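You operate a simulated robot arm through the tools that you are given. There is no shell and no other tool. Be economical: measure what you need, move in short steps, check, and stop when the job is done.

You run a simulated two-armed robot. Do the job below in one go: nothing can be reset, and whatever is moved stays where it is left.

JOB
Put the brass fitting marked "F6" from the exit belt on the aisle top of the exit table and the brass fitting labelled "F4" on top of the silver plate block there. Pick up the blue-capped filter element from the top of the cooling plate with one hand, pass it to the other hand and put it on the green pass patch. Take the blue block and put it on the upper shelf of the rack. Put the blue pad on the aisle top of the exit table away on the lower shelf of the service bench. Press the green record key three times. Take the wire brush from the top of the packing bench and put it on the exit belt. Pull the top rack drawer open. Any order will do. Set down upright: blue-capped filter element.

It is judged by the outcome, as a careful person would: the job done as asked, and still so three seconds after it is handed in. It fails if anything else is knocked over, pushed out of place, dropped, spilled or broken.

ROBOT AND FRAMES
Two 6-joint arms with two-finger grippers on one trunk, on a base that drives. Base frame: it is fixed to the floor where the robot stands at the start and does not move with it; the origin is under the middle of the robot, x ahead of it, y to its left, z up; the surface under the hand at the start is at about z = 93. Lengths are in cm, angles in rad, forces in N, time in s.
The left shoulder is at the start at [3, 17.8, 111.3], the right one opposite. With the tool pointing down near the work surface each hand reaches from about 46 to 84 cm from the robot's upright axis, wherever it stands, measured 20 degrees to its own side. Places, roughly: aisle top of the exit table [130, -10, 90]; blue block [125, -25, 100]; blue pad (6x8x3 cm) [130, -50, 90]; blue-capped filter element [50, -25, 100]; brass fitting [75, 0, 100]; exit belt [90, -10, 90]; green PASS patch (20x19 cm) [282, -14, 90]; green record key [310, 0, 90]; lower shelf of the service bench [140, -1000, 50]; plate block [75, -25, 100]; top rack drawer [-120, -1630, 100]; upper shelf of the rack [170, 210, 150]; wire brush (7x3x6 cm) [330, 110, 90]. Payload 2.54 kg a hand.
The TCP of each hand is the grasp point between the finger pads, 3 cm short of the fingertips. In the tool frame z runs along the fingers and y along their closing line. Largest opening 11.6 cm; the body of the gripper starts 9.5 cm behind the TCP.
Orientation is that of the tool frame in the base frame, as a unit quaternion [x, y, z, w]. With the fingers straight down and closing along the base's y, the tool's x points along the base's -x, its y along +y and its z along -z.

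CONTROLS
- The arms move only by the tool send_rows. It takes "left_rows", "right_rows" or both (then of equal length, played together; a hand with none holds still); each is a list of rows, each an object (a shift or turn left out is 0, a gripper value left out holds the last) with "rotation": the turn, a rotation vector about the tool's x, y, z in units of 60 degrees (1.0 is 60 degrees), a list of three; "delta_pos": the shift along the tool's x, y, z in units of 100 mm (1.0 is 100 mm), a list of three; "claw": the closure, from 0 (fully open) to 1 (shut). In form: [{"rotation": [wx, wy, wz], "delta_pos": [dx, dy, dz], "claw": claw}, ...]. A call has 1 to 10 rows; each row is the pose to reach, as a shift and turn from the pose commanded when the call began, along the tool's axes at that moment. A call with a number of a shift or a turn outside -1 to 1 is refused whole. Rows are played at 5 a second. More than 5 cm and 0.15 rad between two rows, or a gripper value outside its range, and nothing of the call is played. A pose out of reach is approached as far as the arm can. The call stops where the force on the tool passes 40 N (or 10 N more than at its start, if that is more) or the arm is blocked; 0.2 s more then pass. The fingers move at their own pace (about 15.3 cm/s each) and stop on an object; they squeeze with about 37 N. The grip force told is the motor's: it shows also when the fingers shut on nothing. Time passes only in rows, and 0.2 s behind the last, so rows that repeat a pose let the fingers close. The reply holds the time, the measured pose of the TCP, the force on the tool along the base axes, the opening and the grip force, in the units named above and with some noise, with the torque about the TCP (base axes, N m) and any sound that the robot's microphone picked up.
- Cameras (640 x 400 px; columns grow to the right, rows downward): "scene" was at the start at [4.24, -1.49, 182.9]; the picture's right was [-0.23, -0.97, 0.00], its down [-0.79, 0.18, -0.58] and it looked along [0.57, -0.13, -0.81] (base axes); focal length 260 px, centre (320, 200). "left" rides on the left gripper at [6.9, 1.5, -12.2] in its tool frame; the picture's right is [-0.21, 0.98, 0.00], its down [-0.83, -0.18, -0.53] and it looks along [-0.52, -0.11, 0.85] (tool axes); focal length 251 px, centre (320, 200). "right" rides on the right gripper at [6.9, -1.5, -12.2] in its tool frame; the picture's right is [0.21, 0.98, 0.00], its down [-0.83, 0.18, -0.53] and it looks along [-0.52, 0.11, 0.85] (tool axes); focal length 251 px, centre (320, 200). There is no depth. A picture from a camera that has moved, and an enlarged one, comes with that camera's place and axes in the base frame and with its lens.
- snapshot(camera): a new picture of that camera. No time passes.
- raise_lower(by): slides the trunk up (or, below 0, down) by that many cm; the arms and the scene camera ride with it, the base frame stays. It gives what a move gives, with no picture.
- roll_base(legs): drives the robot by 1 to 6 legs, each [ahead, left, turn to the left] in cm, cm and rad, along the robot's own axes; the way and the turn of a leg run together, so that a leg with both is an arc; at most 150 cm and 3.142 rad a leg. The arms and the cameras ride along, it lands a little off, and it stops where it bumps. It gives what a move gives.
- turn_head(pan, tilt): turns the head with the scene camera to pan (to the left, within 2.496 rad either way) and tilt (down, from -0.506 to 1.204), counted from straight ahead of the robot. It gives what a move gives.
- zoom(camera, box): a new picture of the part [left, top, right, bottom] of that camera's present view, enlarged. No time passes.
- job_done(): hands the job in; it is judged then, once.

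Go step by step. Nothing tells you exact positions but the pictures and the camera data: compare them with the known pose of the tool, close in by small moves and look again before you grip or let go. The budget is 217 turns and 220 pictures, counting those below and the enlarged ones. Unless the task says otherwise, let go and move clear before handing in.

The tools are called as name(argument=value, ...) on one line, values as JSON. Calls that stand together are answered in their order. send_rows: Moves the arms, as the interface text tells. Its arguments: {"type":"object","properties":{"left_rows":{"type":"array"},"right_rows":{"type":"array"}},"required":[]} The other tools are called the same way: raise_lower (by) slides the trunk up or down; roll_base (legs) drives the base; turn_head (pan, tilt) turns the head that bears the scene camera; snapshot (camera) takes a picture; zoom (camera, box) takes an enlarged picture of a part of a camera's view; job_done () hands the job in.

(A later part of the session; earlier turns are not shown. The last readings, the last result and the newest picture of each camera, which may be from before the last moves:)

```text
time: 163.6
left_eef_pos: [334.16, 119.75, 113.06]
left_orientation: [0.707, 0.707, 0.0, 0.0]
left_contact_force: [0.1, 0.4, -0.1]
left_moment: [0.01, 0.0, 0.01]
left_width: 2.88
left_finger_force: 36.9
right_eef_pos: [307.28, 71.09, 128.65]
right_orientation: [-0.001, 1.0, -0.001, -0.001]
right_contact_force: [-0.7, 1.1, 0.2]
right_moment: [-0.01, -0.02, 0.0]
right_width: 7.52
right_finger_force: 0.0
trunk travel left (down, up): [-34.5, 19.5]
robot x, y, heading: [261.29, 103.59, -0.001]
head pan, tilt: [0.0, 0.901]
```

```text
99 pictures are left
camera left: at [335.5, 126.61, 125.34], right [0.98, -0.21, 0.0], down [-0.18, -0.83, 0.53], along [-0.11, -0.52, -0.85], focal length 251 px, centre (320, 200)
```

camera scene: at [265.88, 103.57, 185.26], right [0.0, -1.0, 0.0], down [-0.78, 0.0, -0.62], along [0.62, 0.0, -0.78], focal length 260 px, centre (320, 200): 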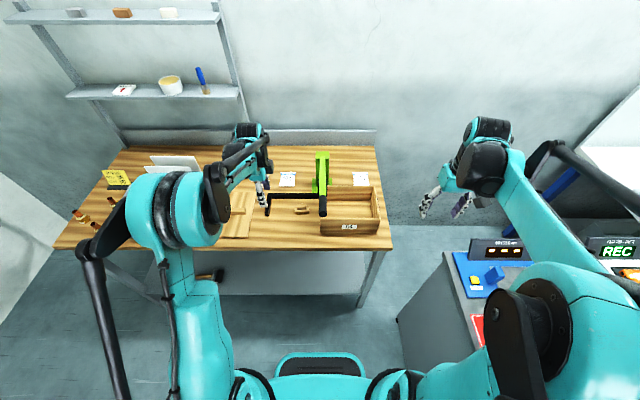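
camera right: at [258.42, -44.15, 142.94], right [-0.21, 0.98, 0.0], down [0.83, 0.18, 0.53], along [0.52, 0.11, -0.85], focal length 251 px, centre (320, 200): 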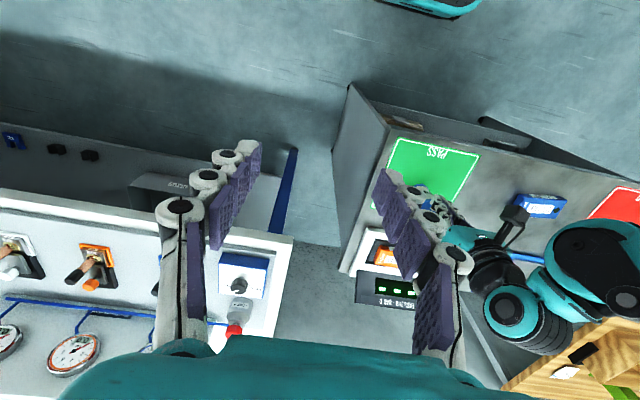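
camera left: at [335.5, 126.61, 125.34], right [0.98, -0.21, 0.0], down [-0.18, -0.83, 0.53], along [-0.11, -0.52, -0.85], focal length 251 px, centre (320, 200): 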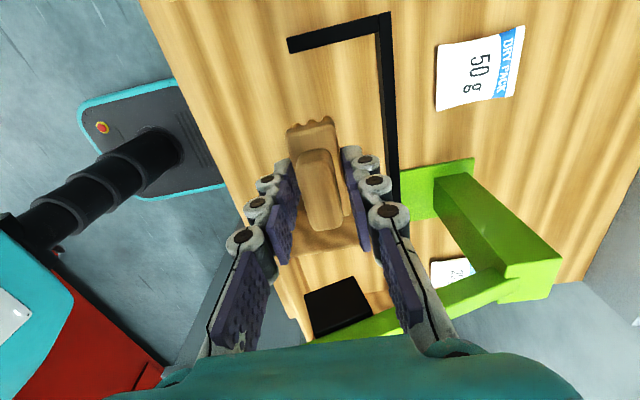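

The brush is held. I back out and go to the aisle side of the exit table, facing the belt.

roll_base(legs=[[-46, 0, 0], [0, -110, 0], [0, 0, 1.571], [0, 0, 1.571]])

turn_head(pan=0, tilt=0.9)

snapshot(camera="scene")

```text
time: 179.3
left_eef_pos: [142.92, -24.88, 113.12]
left_orientation: [0.713, -0.701, -0.001, 0.0]
left_contact_force: [0.4, 0.5, -0.7]
left_moment: [0.01, -0.02, -0.01]
left_width: 2.87
left_finger_force: 37.3
right_eef_pos: [168.89, 24.46, 128.64]
right_orientation: [1.0, 0.008, 0.001, 0.001]
right_contact_force: [0.1, 0.0, 0.0]
right_moment: [0.01, 0.0, 0.01]
right_width: 7.57
right_finger_force: 0.0
trunk travel left (down, up): [-34.5, 19.5]
robot x, y, heading: [215.14, -7.27, -3.123]
head pan, tilt: [0.0, 0.901]
```

```text
time: 179.9
left_eef_pos: [143.02, -24.82, 113.05]
left_orientation: [0.713, -0.701, -0.001, 0.0]
left_contact_force: [0.2, 0.9, -0.5]
left_moment: [0.02, 0.0, -0.01]
left_width: 2.87
left_finger_force: 37.3
right_eef_pos: [168.85, 24.33, 128.65]
right_orientation: [1.0, 0.009, 0.002, 0.0]
right_contact_force: [0.2, -0.1, -0.5]
right_moment: [0.0, -0.01, 0.01]
right_width: 7.53
right_finger_force: 0.1
trunk travel left (down, up): [-34.5, 19.5]
robot x, y, heading: [215.69, -7.64, -3.125]
head pan, tilt: [0.0, 0.901]
```

```text
98 pictures are left
camera scene: at [211.05, -7.39, 185.25], right [-0.02, 1.0, 0.0], down [0.78, 0.01, -0.62], along [-0.62, -0.01, -0.78], focal length 260 px, centre (320, 200)
```

scene: 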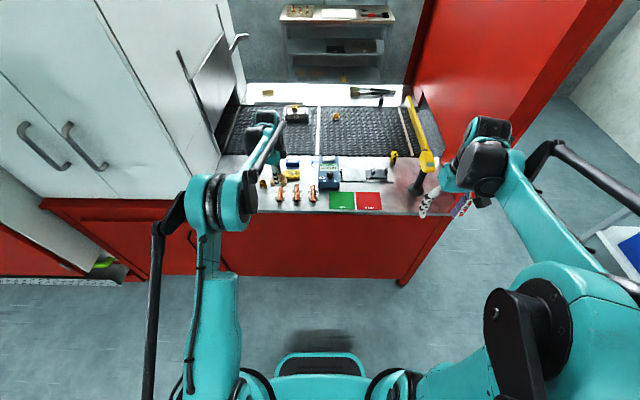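

roll_base(legs=[[35, 0, -0.016]])

snapshot(camera="left")

snapshot(camera="scene")

```text
time: 182.2
left_eef_pos: [107.61, -24.03, 113.18]
left_orientation: [0.708, -0.706, 0.0, 0.0]
left_contact_force: [0.4, -0.1, -0.8]
left_moment: [-0.01, -0.03, 0.01]
left_width: 2.91
left_finger_force: 36.8
right_eef_pos: [134.23, 24.67, 128.66]
right_orientation: [1.0, 0.002, 0.002, 0.0]
right_contact_force: [-0.5, 0.2, 0.3]
right_moment: [0.0, -0.03, 0.02]
right_width: 7.53
right_finger_force: 0.1
trunk travel left (down, up): [-34.5, 19.5]
robot x, y, heading: [180.25, -7.61, -3.145]
head pan, tilt: [0.0, 0.901]
```

```text
97 pictures are left
camera left: at [106.03, -31.03, 125.32], right [-0.98, 0.21, 0.0], down [0.18, 0.83, 0.53], along [0.11, 0.52, -0.85], focal length 251 px, centre (320, 200)
```

left: 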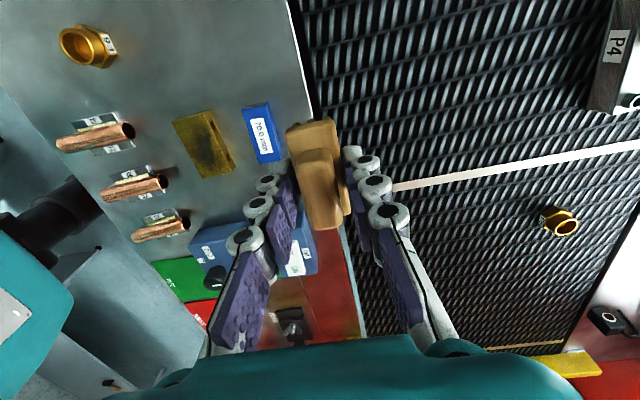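

```text
96 pictures are left
camera scene: at [175.89, -7.66, 185.25], right [0.0, 1.0, 0.0], down [0.78, 0.0, -0.62], along [-0.62, 0.0, -0.78], focal length 260 px, centre (320, 200)
```

scene: 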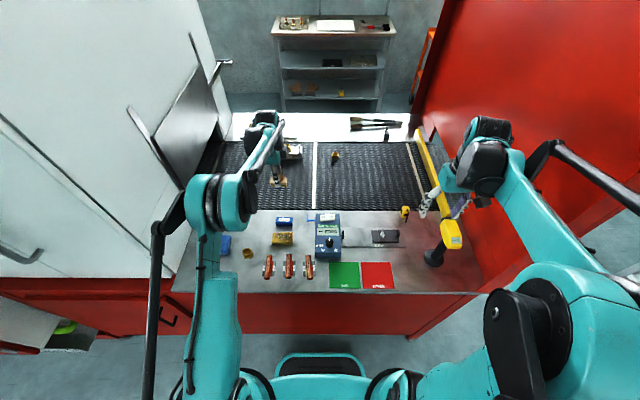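

send_rows(left_rows=[{"delta_pos": [-0.2, 0.3, 0]}, {"delta_pos": [-0.4, 0.61, 0.1]}, {"delta_pos": [-0.4, 0.61, 0.5]}, {"delta_pos": [-0.4, 0.61, 1.0]}])

snapshot(camera="left")

zoom(camera="scene", box=[230, 130, 350, 230])

```text
time: 183.2
left_eef_pos: [101.39, -20.13, 102.99]
left_orientation: [0.708, -0.706, 0.0, 0.0]
left_contact_force: [0.3, -0.6, -1.7]
left_moment: [0.03, -0.03, 0.0]
left_width: 2.89
left_finger_force: 37.1
right_eef_pos: [134.06, 24.67, 128.52]
right_orientation: [1.0, 0.002, 0.001, 0.0]
right_contact_force: [0.1, -0.7, -0.3]
right_moment: [0.03, -0.03, 0.02]
right_width: 7.53
right_finger_force: 0.0
trunk travel left (down, up): [-34.5, 19.5]
robot x, y, heading: [179.98, -7.93, -3.14]
head pan, tilt: [0.0, 0.901]
```

```text
95 pictures are left
camera left: at [99.77, -27.01, 115.17], right [-0.98, 0.21, 0.0], down [0.18, 0.83, 0.53], along [0.11, 0.52, -0.85], focal length 251 px, centre (320, 200)
```

left: 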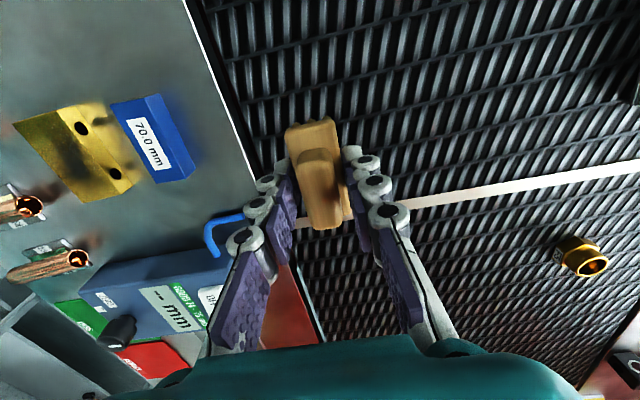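

```text
4.00 times, centred on (290, 180) of scene
camera zoom: at [175.7, -7.63, 185.24], right [0.0, 1.0, 0.0], down [0.78, 0.0, -0.62], along [-0.62, 0.0, -0.78], focal length 1041 px, centre (440, 280)
```

zoom: 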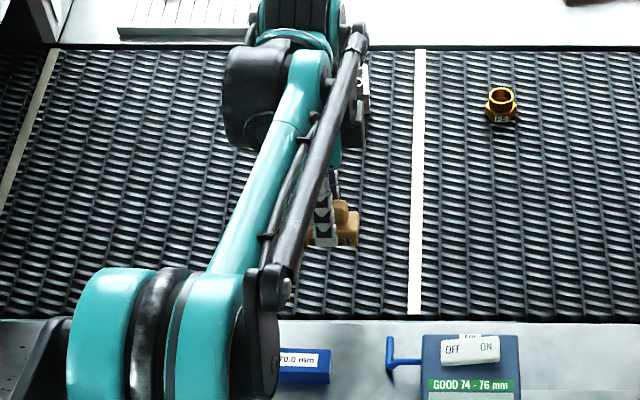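

send_rows(left_rows=[{"delta_pos": [0, 0, 0.3]}, {"delta_pos": [0, 0, 0.46]}, {"delta_pos": [0, 0, 0.5]}])

send_rows(left_rows=[{"delta_pos": [0, 0, 0.04]}, {"delta_pos": [0, 0, 0.08]}])

zoom(camera="left", box=[230, 80, 410, 240])

```text
time: 184.0
left_eef_pos: [101.63, -20.12, 98.19]
left_orientation: [0.708, -0.706, 0.0, 0.0]
left_contact_force: [-0.3, -0.2, -0.4]
left_moment: [0.0, 0.01, 0.04]
left_width: 2.85
left_finger_force: 37.1
right_eef_pos: [134.37, 24.61, 128.55]
right_orientation: [1.0, 0.002, 0.002, 0.0]
right_contact_force: [0.7, -0.4, 0.8]
right_moment: [0.01, 0.01, 0.01]
right_width: 7.54
right_finger_force: 0.1
trunk travel left (down, up): [-34.5, 19.5]
robot x, y, heading: [180.48, -7.84, -3.14]
head pan, tilt: [0.0, 0.901]
```

```text
time: 184.6
left_eef_pos: [101.89, -20.17, 97.61]
left_orientation: [0.708, -0.706, -0.001, 0.001]
left_contact_force: [-0.2, -0.4, -1.7]
left_moment: [0.04, -0.01, -0.02]
left_width: 2.89
left_finger_force: 36.9
left hand out of reach, approached as far as the arm can: row 1, 2
right_eef_pos: [134.25, 24.64, 128.53]
right_orientation: [1.0, 0.002, 0.002, 0.0]
right_contact_force: [0.3, -0.2, 0.1]
right_moment: [-0.01, -0.01, 0.02]
right_width: 7.53
right_finger_force: 0.0
trunk travel left (down, up): [-34.5, 19.5]
robot x, y, heading: [180.51, -7.75, -3.14]
head pan, tilt: [0.0, 0.901]
```

```text
2.50 times, centred on (320, 160) of left
camera zoom: at [100.33, -27.06, 109.69], right [-0.98, 0.21, 0.0], down [0.18, 0.83, 0.53], along [0.11, 0.52, -0.85], focal length 629 px, centre (320, 300)
```

zoom: 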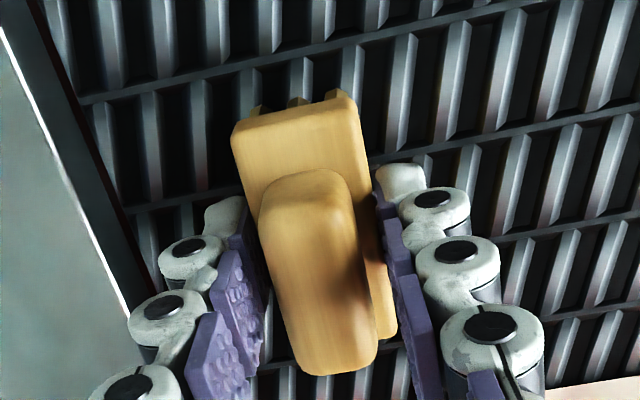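

send_rows(left_rows=[{"delta_pos": [0, -0.15, 0]}, {"delta_pos": [0, -0.15, 0.04]}, {"delta_pos": [0, -0.15, 0.08]}])

send_rows(left_rows=[{"delta_pos": [0, 0, 0.03]}, {"delta_pos": [0, 0, 0.05]}])

```text
time: 185.4
left_eef_pos: [103.54, -20.14, 97.09]
left_orientation: [0.709, -0.706, -0.001, 0.002]
left_contact_force: [-11.9, -1.5, 36.8]
left_moment: [0.01, 0.34, 0.02]
left_width: 2.92
left_finger_force: 37.5
right_eef_pos: [134.56, 24.77, 128.79]
right_orientation: [1.0, 0.002, 0.0, 0.0]
right_contact_force: [0.7, -0.5, -0.7]
right_moment: [0.01, -0.03, 0.03]
right_width: 7.54
right_finger_force: 0.1
trunk travel left (down, up): [-34.5, 19.5]
robot x, y, heading: [180.41, -8.13, -3.139]
head pan, tilt: [0.0, 0.901]
```

```text
time: 186.0
left_eef_pos: [103.57, -20.11, 96.31]
left_orientation: [0.708, -0.706, -0.001, 0.001]
left_contact_force: [-11.3, 0.1, 35.4]
left_moment: [-0.05, 0.3, 0.02]
left_width: 2.87
left_finger_force: 36.9
right_eef_pos: [134.55, 24.81, 128.62]
right_orientation: [1.0, 0.002, 0.0, 0.0]
right_contact_force: [0.0, 0.2, 0.5]
right_moment: [-0.01, -0.01, 0.01]
right_width: 7.57
right_finger_force: 0.0
trunk travel left (down, up): [-34.5, 19.5]
robot x, y, heading: [180.45, -7.72, -3.146]
head pan, tilt: [0.0, 0.901]
```

It touches the belt. I ease up, open and lift.

send_rows(left_rows=[{"delta_pos": [0, 0, -0.06]}, {"delta_pos": [0, 0, -0.06]}, {"delta_pos": [0, 0, -0.06], "claw": 0.45}, {"delta_pos": [0, 0, -0.06]}, {"delta_pos": [0, 0, -0.4]}, {"delta_pos": [0, 0, -0.8]}, {"delta_pos": [0, -0.1, -1.0]}])

snapshot(camera="left")

```text
time: 187.6
left_eef_pos: [104.47, -20.26, 106.33]
left_orientation: [0.708, -0.706, 0.0, 0.001]
left_contact_force: [-0.7, -0.2, -0.5]
left_moment: [0.02, 0.03, -0.01]
left_width: 6.36
left_finger_force: 0.1
right_eef_pos: [134.43, 24.66, 128.68]
right_orientation: [1.0, 0.001, 0.001, 0.0]
right_contact_force: [0.3, -0.8, 0.0]
right_moment: [0.03, 0.0, 0.01]
right_width: 7.53
right_finger_force: 0.1
trunk travel left (down, up): [-34.5, 19.5]
robot x, y, heading: [180.47, -7.63, -3.137]
head pan, tilt: [0.0, 0.901]
```

```text
92 pictures are left
camera left: at [102.95, -27.16, 118.49], right [-0.98, 0.21, 0.0], down [0.18, 0.83, 0.53], along [0.11, 0.52, -0.85], focal length 251 px, centre (320, 200)
```

left: 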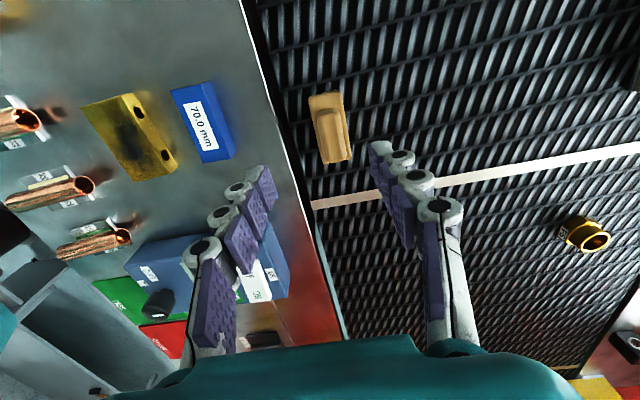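

The brush sits on the belt. For the blue block I'll grip its ends with the tool tilted forward (as I'll need on the shelf), so I turn the left hand back and tilt it.

send_rows(left_rows=[{"delta_pos": [0, -0.2, -0.3], "rotation": [0, 0, -0.13], "claw": 0.12}, {"delta_pos": [0, -0.4, -0.6], "rotation": [0, 0, -0.26]}, {"delta_pos": [0, -0.6, -0.8], "rotation": [0, 0, -0.39]}, {"delta_pos": [0, -0.8, -1], "rotation": [0, 0, -0.52]}, {"delta_pos": [0, -1, -1], "rotation": [0, 0, -0.65]}, {"delta_pos": [0, -1, -1], "rotation": [0, 0, -0.75]}])

send_rows(left_rows=[{"delta_pos": [0, 0, -0.2], "rotation": [0, 0, -0.13]}, {"delta_pos": [0, 0, -0.4], "rotation": [0, 0, -0.26]}, {"delta_pos": [0, 0, -0.6], "rotation": [0, 0, -0.39]}, {"delta_pos": [0, 0, -0.6], "rotation": [0, 0, -0.52]}, {"delta_pos": [0, 0, -0.6], "rotation": [0, 0, -0.65]}, {"delta_pos": [0, 0, -0.6], "rotation": [0, 0, -0.75]}])

roll_base(legs=[[-14, 0, 0]])

send_rows(left_rows=[{"rotation": [0, -0.13, 0]}, {"rotation": [0, -0.26, 0]}, {"rotation": [0, -0.39, 0]}, {"rotation": [0, -0.52, 0]}, {"rotation": [0, -0.65, 0]}, {"rotation": [0, -0.78, 0]}, {"rotation": [0, -0.78, 0]}])

snapshot(camera="left")

snapshot(camera="scene")

```text
time: 189.0
left_eef_pos: [114.45, -20.07, 116.34]
left_orientation: [0.925, -0.381, 0.0, 0.001]
left_contact_force: [0.4, -0.4, 0.5]
left_moment: [0.0, -0.02, 0.04]
left_width: 10.22
left_finger_force: 0.0
right_eef_pos: [134.37, 24.58, 128.61]
right_orientation: [1.0, 0.002, 0.002, 0.0]
right_contact_force: [0.5, -0.4, 0.3]
right_moment: [-0.03, -0.04, 0.01]
right_width: 7.55
right_finger_force: 0.1
trunk travel left (down, up): [-34.5, 19.5]
robot x, y, heading: [180.46, -7.9, -3.135]
head pan, tilt: [0.0, 0.901]
```

```text
time: 190.4
left_eef_pos: [114.45, -20.12, 122.19]
left_orientation: [1.0, 0.003, 0.001, 0.001]
left_contact_force: [-0.3, 0.6, -0.5]
left_moment: [0.01, 0.01, -0.02]
left_width: 10.2
left_finger_force: 0.1
right_eef_pos: [134.34, 24.61, 128.59]
right_orientation: [1.0, 0.002, 0.002, -0.001]
right_contact_force: [-0.1, -0.1, 0.0]
right_moment: [0.0, 0.0, -0.01]
right_width: 7.54
right_finger_force: 0.1
trunk travel left (down, up): [-34.5, 19.5]
robot x, y, heading: [180.36, -7.64, -3.139]
head pan, tilt: [0.0, 0.901]
```

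```text
time: 191.7
left_eef_pos: [128.42, -20.03, 122.14]
left_orientation: [1.0, 0.002, 0.0, 0.0]
left_contact_force: [0.5, -0.3, 0.2]
left_moment: [-0.01, -0.03, -0.01]
left_width: 10.22
left_finger_force: 0.1
right_eef_pos: [148.3, 24.79, 128.47]
right_orientation: [1.0, 0.002, 0.002, 0.0]
right_contact_force: [0.2, 0.2, 0.0]
right_moment: [0.0, 0.02, -0.03]
right_width: 7.55
right_finger_force: 0.1
trunk travel left (down, up): [-34.5, 19.5]
robot x, y, heading: [194.28, -7.8, -3.14]
head pan, tilt: [0.0, 0.901]
```

```text
time: 193.3
left_eef_pos: [128.5, -20.11, 122.23]
left_orientation: [0.918, 0.001, -0.397, 0.0]
left_contact_force: [-0.2, 0.7, -0.2]
left_moment: [-0.03, -0.04, 0.02]
left_width: 10.21
left_finger_force: 0.0
right_eef_pos: [148.36, 24.65, 128.47]
right_orientation: [1.0, 0.002, 0.002, 0.0]
right_contact_force: [0.2, -0.4, -0.1]
right_moment: [0.02, 0.0, -0.03]
right_width: 7.53
right_finger_force: 0.0
trunk travel left (down, up): [-34.5, 19.5]
robot x, y, heading: [194.3, -7.91, -3.144]
head pan, tilt: [0.0, 0.901]
```

```text
91 pictures are left
camera left: at [141.97, -21.56, 125.47], right [-0.14, -0.98, 0.16], down [-0.17, 0.18, 0.97], along [-0.97, 0.11, -0.2], focal length 251 px, centre (320, 200)
```

left: 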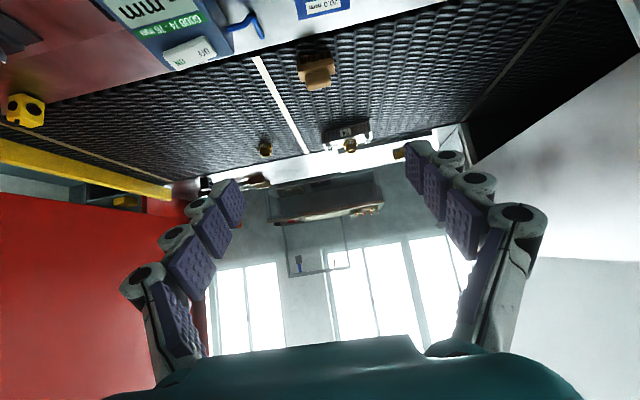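

```text
90 pictures are left
camera scene: at [189.93, -7.62, 185.25], right [0.0, 1.0, 0.0], down [0.78, 0.0, -0.62], along [-0.62, 0.0, -0.78], focal length 260 px, centre (320, 200)
```

scene: 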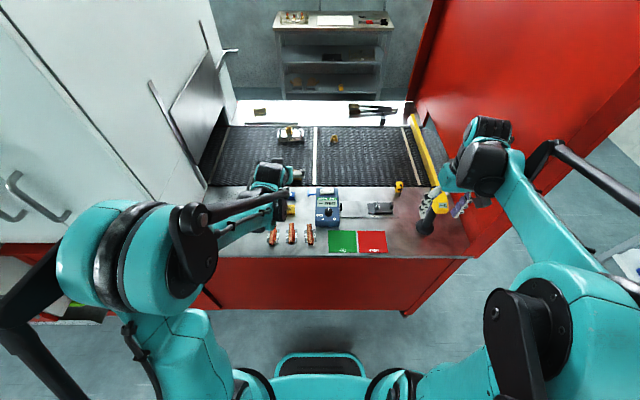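

send_rows(left_rows=[{"delta_pos": [0.17, 0.1, 0.3]}, {"delta_pos": [0.34, 0.2, 0.6]}, {"delta_pos": [0.5, 0.29, 0.92]}])

send_rows(left_rows=[{"delta_pos": [0.17, 0, 0.3]}, {"delta_pos": [0.34, 0, 0.6]}, {"delta_pos": [0.49, 0, 0.92]}])

snapshot(camera="left")

zoom(camera="scene", box=[230, 170, 350, 260])

```text
time: 194.1
left_eef_pos: [125.06, -22.97, 112.19]
left_orientation: [0.918, 0.001, -0.397, 0.0]
left_contact_force: [-0.3, -0.5, -0.5]
left_moment: [-0.02, -0.03, -0.04]
left_width: 10.18
left_finger_force: 0.0
right_eef_pos: [148.03, 24.65, 128.54]
right_orientation: [1.0, 0.002, 0.002, 0.001]
right_contact_force: [-0.9, -0.7, -0.8]
right_moment: [0.02, -0.04, -0.01]
right_width: 7.56
right_finger_force: 0.0
trunk travel left (down, up): [-34.5, 19.5]
robot x, y, heading: [194.53, -8.0, -3.14]
head pan, tilt: [0.0, 0.901]
```

```text
time: 194.9
left_eef_pos: [121.57, -23.03, 102.37]
left_orientation: [0.917, 0.001, -0.398, 0.0]
left_contact_force: [0.3, 0.1, -0.5]
left_moment: [-0.02, -0.01, -0.04]
left_width: 10.17
left_finger_force: 0.1
right_eef_pos: [148.12, 24.76, 128.53]
right_orientation: [1.0, 0.002, 0.001, 0.0]
right_contact_force: [-0.3, 0.6, 0.2]
right_moment: [0.01, -0.04, -0.02]
right_width: 7.55
right_finger_force: 0.2
trunk travel left (down, up): [-34.5, 19.5]
robot x, y, heading: [194.4, -8.01, -3.139]
head pan, tilt: [0.0, 0.901]
```

```text
89 pictures are left
camera left: at [135.16, -24.46, 105.69], right [-0.14, -0.98, 0.16], down [-0.18, 0.18, 0.97], along [-0.97, 0.11, -0.2], focal length 251 px, centre (320, 200)
```

left: 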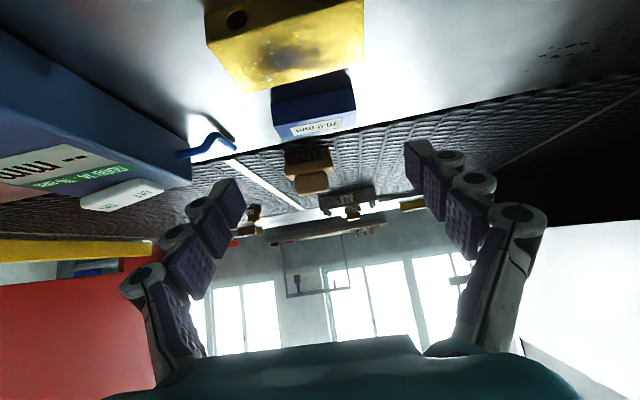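

```text
4.44 times, centred on (290, 215) of scene
camera zoom: at [189.76, -7.64, 185.25], right [0.0, 1.0, 0.0], down [0.78, 0.0, -0.62], along [-0.62, 0.0, -0.78], focal length 1156 px, centre (453, 133)
```

zoom: 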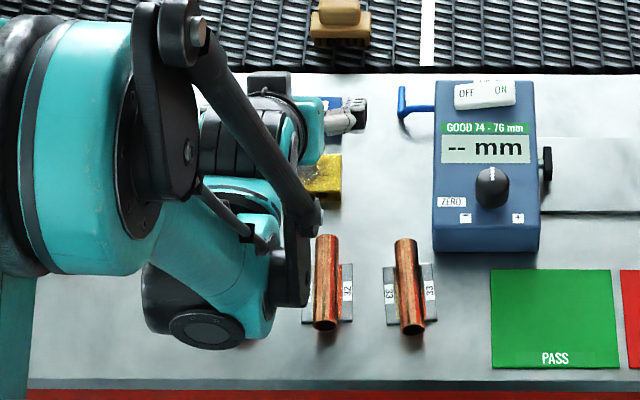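

snapshot(camera="right")

```text
87 pictures are left
camera right: at [154.98, 26.23, 140.85], right [0.22, -0.98, 0.0], down [-0.83, -0.18, 0.53], along [-0.52, -0.12, -0.85], focal length 251 px, centre (320, 200)
```

right: 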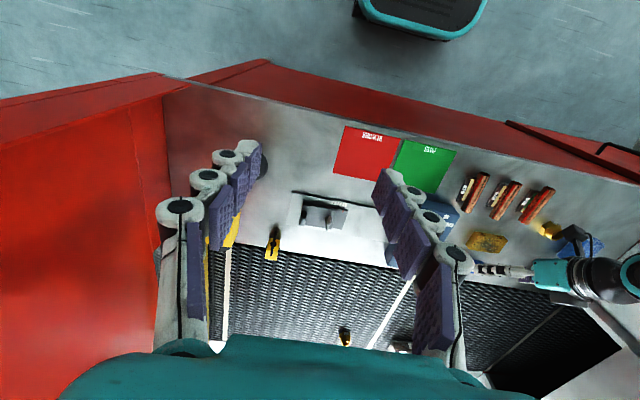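

send_rows(left_rows=[{"delta_pos": [0.02, 0.03, 0.3]}, {"delta_pos": [0.04, 0.03, 0.6]}])

snapshot(camera="left")

zoom(camera="scene", box=[230, 170, 350, 260])

```text
time: 195.5
left_eef_pos: [117.56, -23.23, 97.91]
left_orientation: [0.918, 0.001, -0.397, 0.0]
left_contact_force: [1.0, -0.1, -0.3]
left_moment: [-0.01, 0.03, -0.02]
left_width: 10.2
left_finger_force: 0.1
right_eef_pos: [148.2, 24.72, 128.44]
right_orientation: [1.0, 0.002, 0.002, 0.0]
right_contact_force: [0.3, 0.0, 0.0]
right_moment: [0.0, -0.03, 0.0]
right_width: 7.54
right_finger_force: 0.2
trunk travel left (down, up): [-34.5, 19.5]
robot x, y, heading: [194.38, -8.0, -3.138]
head pan, tilt: [0.0, 0.901]
```

```text
86 pictures are left
camera left: at [131.13, -24.75, 101.22], right [-0.14, -0.98, 0.16], down [-0.18, 0.18, 0.97], along [-0.97, 0.11, -0.2], focal length 251 px, centre (320, 200)
```

left: 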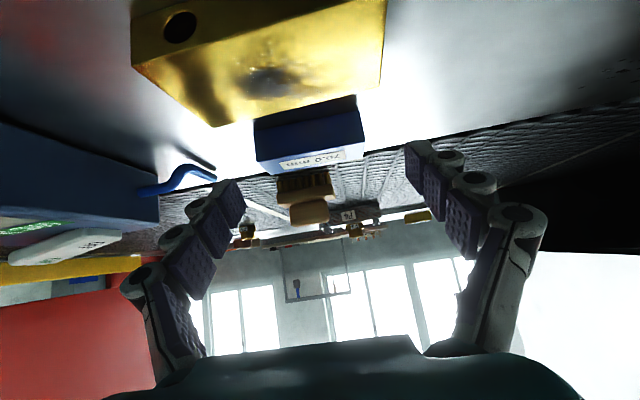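

```text
4.44 times, centred on (290, 215) of scene
camera zoom: at [189.81, -7.62, 185.25], right [0.0, 1.0, 0.0], down [0.78, 0.0, -0.62], along [-0.62, 0.0, -0.78], focal length 1156 px, centre (453, 133)
```

zoom: 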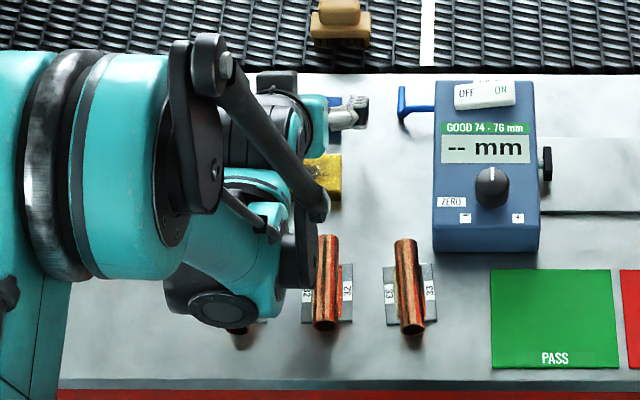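

send_rows(left_rows=[{"delta_pos": [0.02, 0, 0.1]}, {"delta_pos": [0.03, 0, 0.2]}, {"delta_pos": [0.03, 0, 0.21], "claw": 0.6}, {"delta_pos": [0.03, 0, 0.21], "claw": 1}, {"delta_pos": [0.03, 0, 0.21], "claw": 1}])

snapshot(camera="left")

```text
time: 196.7
left_eef_pos: [116.32, -23.15, 96.4]
left_orientation: [0.917, 0.001, -0.398, 0.0]
left_contact_force: [0.5, 1.9, 6.0]
left_moment: [0.34, 0.09, -0.06]
left_width: 6.93
left_finger_force: 36.7
right_eef_pos: [148.27, 24.71, 128.68]
right_orientation: [1.0, 0.001, 0.001, 0.0]
right_contact_force: [0.1, 0.2, -1.0]
right_moment: [0.0, -0.02, 0.02]
right_width: 7.56
right_finger_force: 0.1
trunk travel left (down, up): [-34.5, 19.5]
robot x, y, heading: [194.28, -7.68, -3.14]
head pan, tilt: [0.0, 0.901]
```

```text
84 pictures are left
camera left: at [129.94, -24.74, 99.65], right [-0.14, -0.98, 0.16], down [-0.18, 0.18, 0.97], along [-0.97, 0.11, -0.2], focal length 251 px, centre (320, 200)
```

left: 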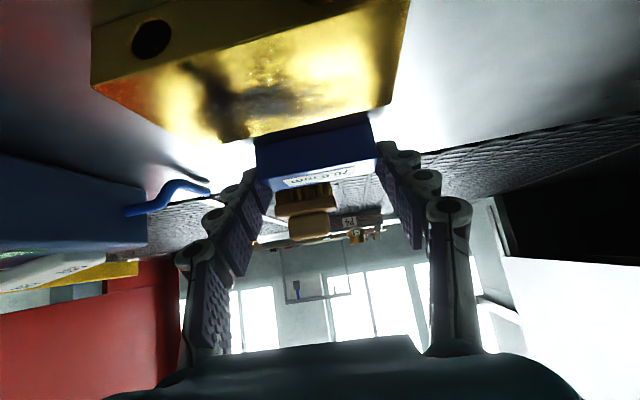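

Gripped at 6.9 cm. I lift straight up and look.

send_rows(left_rows=[{"delta_pos": [-0.18, 0, -0.17]}, {"delta_pos": [-0.45, 0, -0.42]}, {"delta_pos": [-0.73, 0, -0.68]}])

send_rows(left_rows=[{"delta_pos": [-0.25, 0, -0.24]}, {"delta_pos": [-0.5, 0, -0.48]}, {"delta_pos": [-0.73, 0, -0.68]}])

snapshot(camera="left")

snapshot(camera="scene")

```text
time: 197.5
left_eef_pos: [116.44, -23.21, 106.42]
left_orientation: [0.917, 0.001, -0.398, 0.001]
left_contact_force: [0.3, 0.4, -3.1]
left_moment: [-0.01, -0.01, 0.01]
left_width: 6.94
left_finger_force: 36.4
right_eef_pos: [148.21, 24.67, 128.61]
right_orientation: [1.0, 0.002, 0.001, 0.0]
right_contact_force: [-0.5, 0.1, 0.3]
right_moment: [0.0, 0.04, 0.01]
right_width: 7.54
right_finger_force: 0.1
trunk travel left (down, up): [-34.5, 19.5]
robot x, y, heading: [194.41, -7.61, -3.136]
head pan, tilt: [0.0, 0.901]
```

```text
time: 198.3
left_eef_pos: [116.32, -23.23, 116.42]
left_orientation: [0.918, 0.001, -0.397, 0.001]
left_contact_force: [0.0, 0.6, -3.1]
left_moment: [-0.02, -0.02, 0.0]
left_width: 6.93
left_finger_force: 36.8
right_eef_pos: [148.27, 24.63, 128.51]
right_orientation: [1.0, 0.002, 0.001, 0.0]
right_contact_force: [0.5, -0.5, 0.3]
right_moment: [-0.01, 0.03, -0.01]
right_width: 7.54
right_finger_force: 0.1
trunk travel left (down, up): [-34.5, 19.5]
robot x, y, heading: [194.39, -7.75, -3.141]
head pan, tilt: [0.0, 0.901]
```

```text
83 pictures are left
camera left: at [129.93, -24.74, 119.66], right [-0.14, -0.98, 0.16], down [-0.18, 0.18, 0.97], along [-0.97, 0.11, -0.2], focal length 251 px, centre (320, 200)
```

left: 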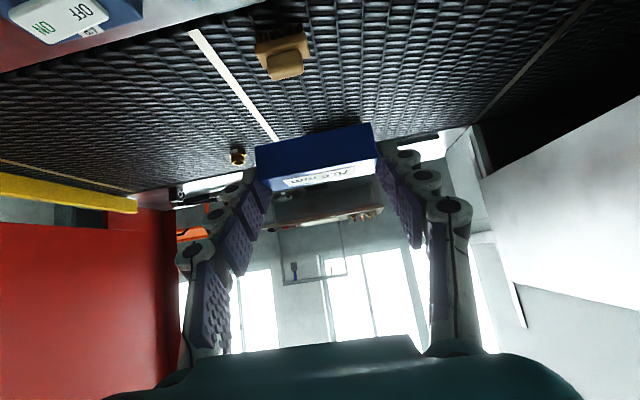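

```text
82 pictures are left
camera scene: at [189.95, -7.61, 185.25], right [0.0, 1.0, 0.0], down [0.78, 0.0, -0.62], along [-0.62, 0.0, -0.78], focal length 260 px, centre (320, 200)
```

scene: 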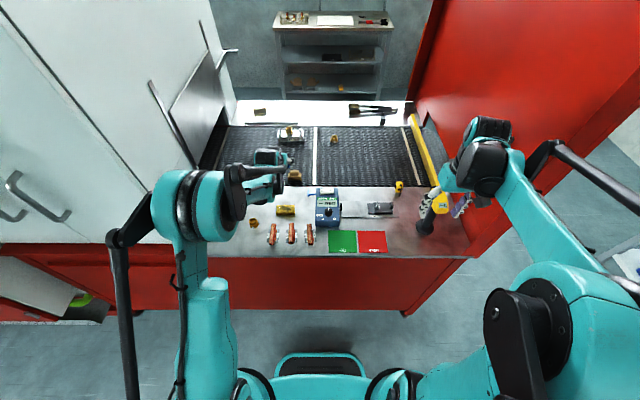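

The block is held level. I back out, turn, and drive to face the rack.

roll_base(legs=[[-28, 0, 0], [0, 0, -1.571], [103, 0, 0], [0, 40, 0]])

turn_head(pan=0, tilt=0.35)

raise_lower(by=19)

snapshot(camera="scene")

snapshot(camera="left")

```text
time: 211.1
left_eef_pos: [166.96, 173.3, 116.38]
left_orientation: [0.65, -0.648, -0.281, -0.281]
left_contact_force: [-0.1, 0.7, -3.1]
left_moment: [-0.04, -0.01, -0.05]
left_width: 6.96
left_finger_force: 37.1
right_eef_pos: [214.84, 141.38, 128.68]
right_orientation: [0.708, -0.706, 0.001, 0.001]
right_contact_force: [-0.2, 0.3, -0.2]
right_moment: [0.01, -0.02, 0.01]
right_width: 7.54
right_finger_force: 0.2
trunk travel left (down, up): [-34.5, 19.5]
robot x, y, heading: [182.38, 95.44, 1.577]
head pan, tilt: [0.0, 0.901]
```

```text
time: 212.1
left_eef_pos: [167.07, 173.4, 116.37]
left_orientation: [0.65, -0.648, -0.281, -0.281]
left_contact_force: [-0.1, -0.1, -3.0]
left_moment: [-0.11, 0.01, 0.02]
left_width: 6.93
left_finger_force: 37.6
right_eef_pos: [214.98, 141.36, 128.59]
right_orientation: [0.708, -0.706, 0.001, 0.001]
right_contact_force: [-0.4, -0.5, 0.1]
right_moment: [0.0, -0.02, -0.01]
right_width: 7.54
right_finger_force: 0.1
trunk travel left (down, up): [-34.5, 19.5]
robot x, y, heading: [182.47, 95.02, 1.576]
head pan, tilt: [0.0, 0.351]
```

```text
time: 214.2
left_eef_pos: [167.11, 173.41, 135.25]
left_orientation: [0.649, -0.648, -0.281, -0.282]
left_contact_force: [0.3, 0.2, -3.3]
left_moment: [-0.03, -0.01, 0.01]
left_width: 6.92
left_finger_force: 36.9
right_eef_pos: [214.95, 141.41, 147.52]
right_orientation: [0.708, -0.706, 0.001, 0.001]
right_contact_force: [-0.4, -0.5, -0.2]
right_moment: [-0.02, -0.02, -0.02]
right_width: 7.56
right_finger_force: 0.0
trunk travel left (down, up): [-53.5, 0.5]
robot x, y, heading: [182.2, 95.45, 1.572]
head pan, tilt: [0.0, 0.351]
```

```text
81 pictures are left
camera scene: at [182.51, 101.8, 208.99], right [1.0, 0.0, 0.0], down [0.0, -0.34, -0.94], along [0.0, 0.94, -0.34], focal length 260 px, centre (320, 200)
```

scene: 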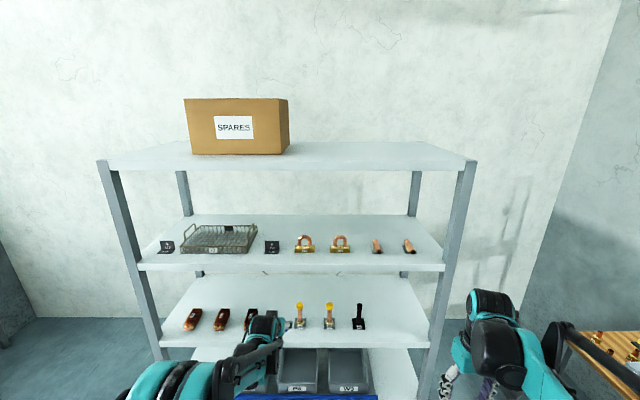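

```text
80 pictures are left
camera left: at [165.48, 159.7, 138.57], right [-0.98, 0.15, 0.16], down [0.18, 0.18, 0.97], along [0.11, 0.97, -0.2], focal length 251 px, centre (320, 200)
```

left: 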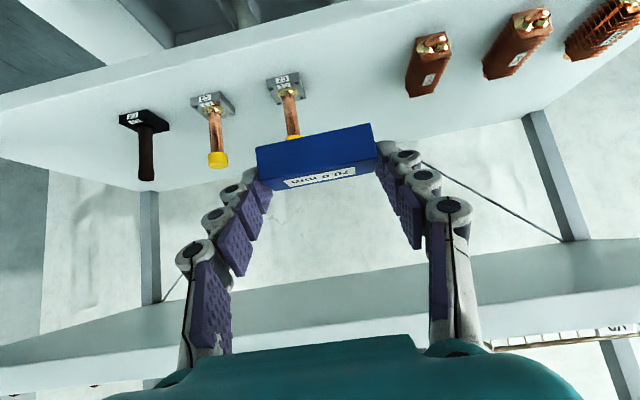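

The rack's upper shelf has a free strip at the front near x=168 between a tag and a copper ring. I raise the hand and check its height.

send_rows(left_rows=[{"delta_pos": [-0.28, 0, -0.26]}, {"delta_pos": [-0.56, 0, -0.52]}, {"delta_pos": [-0.84, 0, -0.78]}])

send_rows(left_rows=[{"delta_pos": [-0.28, 0, -0.26]}, {"delta_pos": [-0.56, 0, -0.52]}, {"delta_pos": [-0.84, 0, -0.78]}])

snapshot(camera="scene")

snapshot(camera="left")

```text
time: 215.0
left_eef_pos: [166.97, 173.36, 146.85]
left_orientation: [0.65, -0.648, -0.281, -0.28]
left_contact_force: [-0.1, -0.2, -3.6]
left_moment: [-0.04, -0.01, 0.01]
left_width: 6.96
left_finger_force: 36.9
right_eef_pos: [214.91, 141.35, 147.58]
right_orientation: [0.708, -0.707, 0.001, 0.001]
right_contact_force: [-1.2, -0.4, 0.0]
right_moment: [-0.02, -0.01, -0.01]
right_width: 7.53
right_finger_force: 0.1
trunk travel left (down, up): [-53.5, 0.5]
robot x, y, heading: [182.15, 95.55, 1.57]
head pan, tilt: [0.0, 0.351]
```

```text
time: 215.8
left_eef_pos: [166.96, 173.56, 158.29]
left_orientation: [0.65, -0.648, -0.281, -0.28]
left_contact_force: [0.7, 0.6, -3.6]
left_moment: [-0.02, -0.02, 0.01]
left_width: 6.93
left_finger_force: 37.0
right_eef_pos: [214.84, 141.31, 147.61]
right_orientation: [0.708, -0.706, 0.001, 0.001]
right_contact_force: [0.1, -0.5, -0.5]
right_moment: [-0.01, 0.03, 0.0]
right_width: 7.54
right_finger_force: 0.0
trunk travel left (down, up): [-53.5, 0.5]
robot x, y, heading: [182.56, 95.3, 1.572]
head pan, tilt: [0.0, 0.351]
```

```text
79 pictures are left
camera scene: at [182.52, 101.75, 209.01], right [1.0, 0.0, 0.0], down [0.0, -0.34, -0.94], along [0.0, 0.94, -0.34], focal length 260 px, centre (320, 200)
```

scene: 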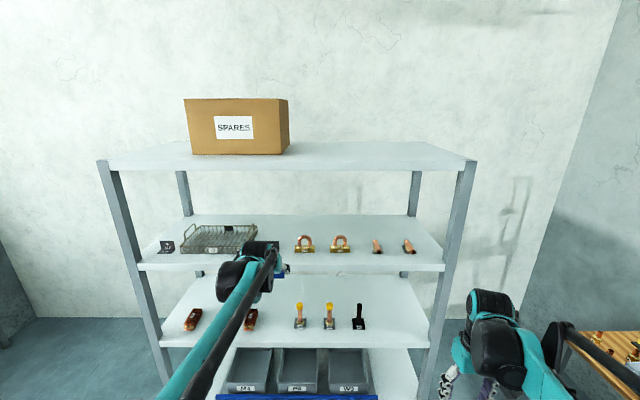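

```text
78 pictures are left
camera left: at [165.5, 159.86, 161.52], right [-0.98, 0.15, 0.16], down [0.18, 0.18, 0.97], along [0.11, 0.97, -0.2], focal length 251 px, centre (320, 200)
```

left: 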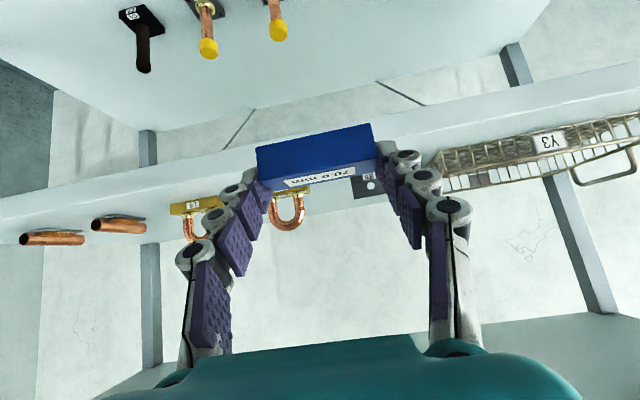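

roll_base(legs=[[20, -1.8, 0]])

snapshot(camera="left")

zoom(camera="scene", box=[200, 200, 360, 320])

```text
time: 217.4
left_eef_pos: [168.94, 192.98, 158.33]
left_orientation: [-0.649, 0.649, 0.281, 0.281]
left_contact_force: [0.2, -0.1, -4.1]
left_moment: [-0.03, 0.01, -0.01]
left_width: 6.92
left_finger_force: 37.3
right_eef_pos: [216.77, 160.75, 147.65]
right_orientation: [-0.707, 0.707, 0.0, 0.0]
right_contact_force: [0.3, -0.4, -0.4]
right_moment: [0.05, 0.01, -0.03]
right_width: 7.53
right_finger_force: 0.1
trunk travel left (down, up): [-53.5, 0.5]
robot x, y, heading: [184.14, 115.29, 1.57]
head pan, tilt: [0.0, 0.351]
```

```text
77 pictures are left
camera left: at [167.35, 179.33, 161.61], right [-0.98, 0.15, 0.16], down [0.18, 0.17, 0.97], along [0.11, 0.97, -0.2], focal length 251 px, centre (320, 200)
```

left: 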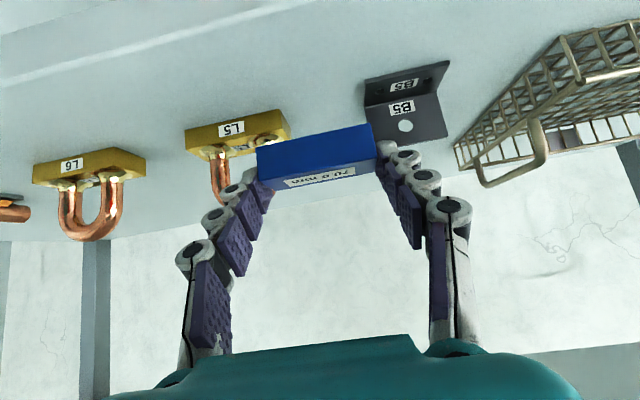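

```text
3.33 times, centred on (280, 260) of scene
camera zoom: at [184.27, 121.13, 209.02], right [1.0, 0.0, 0.0], down [0.0, -0.34, -0.94], along [0.0, 0.94, -0.34], focal length 867 px, centre (453, 0)
```

zoom: 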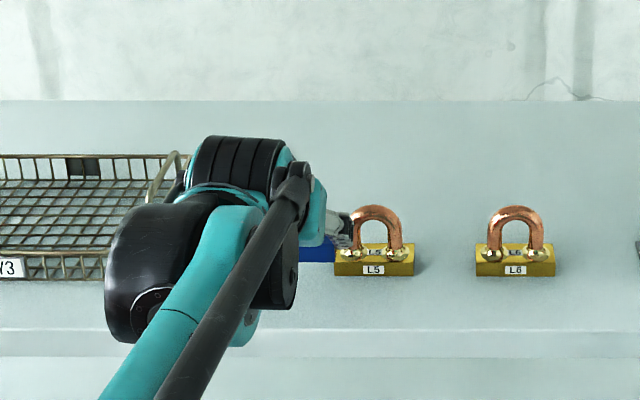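

send_rows(left_rows=[{"delta_pos": [-0.11, 0.1, 0.12]}, {"delta_pos": [-0.21, 0.1, 0.24]}, {"delta_pos": [-0.02, 0.1, 0.42]}, {"delta_pos": [0.17, 0.1, 0.6]}])

snapshot(camera="left")

```text
time: 218.4
left_eef_pos: [167.92, 196.34, 154.33]
left_orientation: [0.648, -0.645, -0.286, -0.289]
left_contact_force: [1.0, -4.8, 7.7]
left_moment: [-0.17, -0.41, -0.2]
left_width: 6.92
left_finger_force: 37.1
right_eef_pos: [216.71, 160.75, 147.61]
right_orientation: [0.707, -0.707, 0.0, -0.001]
right_contact_force: [0.0, 1.0, 0.0]
right_moment: [0.01, -0.03, -0.01]
right_width: 7.56
right_finger_force: 0.0
trunk travel left (down, up): [-53.5, 0.5]
robot x, y, heading: [184.36, 114.54, 1.57]
head pan, tilt: [0.0, 0.351]
stopped in row 4 (left hand): the force on the tool passed its limit at 64 N (the readings are from after the stop); the commanded pose is now the measured one
```

```text
75 pictures are left
camera left: at [166.4, 182.72, 157.36], right [-0.98, 0.14, 0.15], down [0.18, 0.16, 0.97], along [0.11, 0.98, -0.18], focal length 251 px, centre (320, 200)
```

left: 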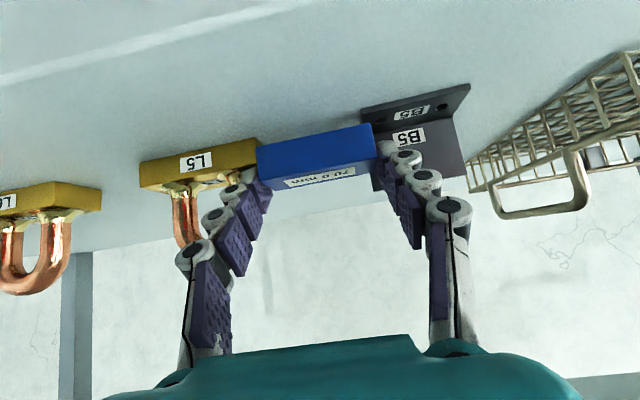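

The block touches the shelf but sits too near B5 and L5, neither of which has moved. I lift slightly, draw back 5 cm, and look.

send_rows(left_rows=[{"delta_pos": [-0.088, 0, -0.082]}, {"delta_pos": [-0.088, 0, -0.082]}, {"delta_pos": [0.08, 0, -0.25]}, {"delta_pos": [0.24, 0, -0.432]}])

snapshot(camera="left")

snapshot(camera="right")

```text
time: 219.4
left_eef_pos: [167.97, 191.63, 155.41]
left_orientation: [0.647, -0.646, -0.285, -0.288]
left_contact_force: [-0.5, -0.9, -3.3]
left_moment: [-0.05, -0.04, -0.01]
left_width: 6.91
left_finger_force: 36.4
right_eef_pos: [216.83, 160.9, 147.64]
right_orientation: [-0.707, 0.708, -0.001, 0.0]
right_contact_force: [-0.5, -0.3, -0.4]
right_moment: [0.05, -0.02, -0.01]
right_width: 7.5
right_finger_force: 0.1
trunk travel left (down, up): [-53.5, 0.5]
robot x, y, heading: [184.29, 114.77, 1.579]
head pan, tilt: [0.0, 0.351]
```

```text
74 pictures are left
camera left: at [166.4, 178.03, 158.4], right [-0.98, 0.14, 0.15], down [0.18, 0.16, 0.97], along [0.11, 0.98, -0.18], focal length 251 px, centre (320, 200)
```

left: 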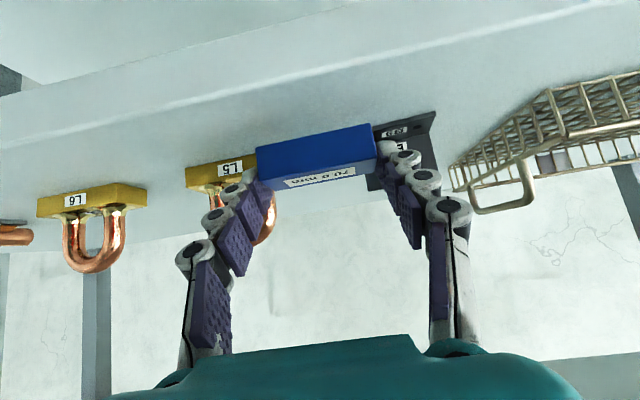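

```text
73 pictures are left
camera right: at [218.28, 154.02, 159.93], right [-0.98, -0.21, 0.0], down [-0.18, 0.83, 0.53], along [-0.11, 0.52, -0.85], focal length 251 px, centre (320, 200)
```

right: 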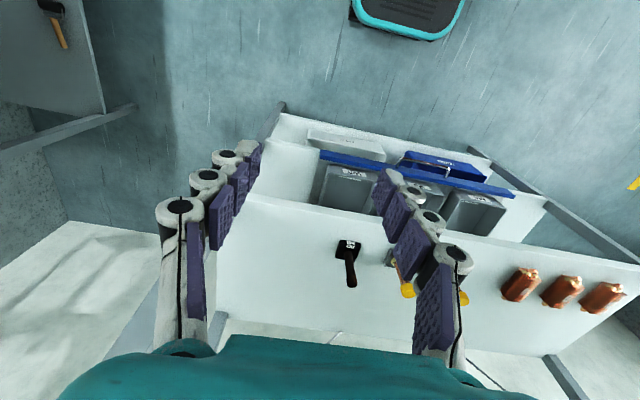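

send_rows(left_rows=[{"delta_pos": [0.044, 0, 0.041]}, {"delta_pos": [0.088, 0, 0.082]}, {"delta_pos": [0.117, 0, 0.11]}])

send_rows(left_rows=[{"delta_pos": [0.02, 0, 0.02]}, {"delta_pos": [0.036, 0, 0.034]}])

snapshot(camera="left")

```text
time: 220.2
left_eef_pos: [167.96, 192.14, 153.65]
left_orientation: [0.648, -0.645, -0.285, -0.287]
left_contact_force: [0.4, -0.2, -4.4]
left_moment: [-0.07, 0.02, 0.02]
left_width: 6.92
left_finger_force: 36.9
right_eef_pos: [216.9, 161.07, 147.55]
right_orientation: [-0.707, 0.708, -0.001, -0.002]
right_contact_force: [0.6, -0.2, 0.6]
right_moment: [-0.02, -0.02, -0.01]
right_width: 7.54
right_finger_force: 0.0
trunk travel left (down, up): [-53.5, 0.5]
robot x, y, heading: [184.32, 115.16, 1.569]
head pan, tilt: [0.0, 0.351]
```

```text
time: 220.8
left_eef_pos: [168.0, 192.09, 153.44]
left_orientation: [0.646, -0.645, -0.287, -0.291]
left_contact_force: [-1.4, 8.2, 22.4]
left_moment: [0.21, 0.39, -0.08]
left_width: 6.93
left_finger_force: 36.9
right_eef_pos: [216.78, 160.93, 147.59]
right_orientation: [0.707, -0.707, 0.001, 0.0]
right_contact_force: [-0.1, -1.3, 0.1]
right_moment: [-0.03, 0.04, 0.02]
right_width: 7.56
right_finger_force: 0.1
trunk travel left (down, up): [-53.5, 0.5]
robot x, y, heading: [183.75, 115.16, 1.573]
head pan, tilt: [0.0, 0.351]
```

```text
72 pictures are left
camera left: at [166.42, 178.28, 156.36], right [-0.98, 0.14, 0.16], down [0.18, 0.16, 0.97], along [0.11, 0.98, -0.18], focal length 251 px, centre (320, 200)
```

left: 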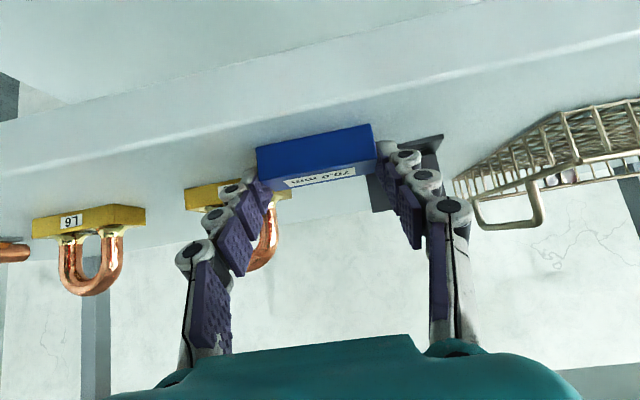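

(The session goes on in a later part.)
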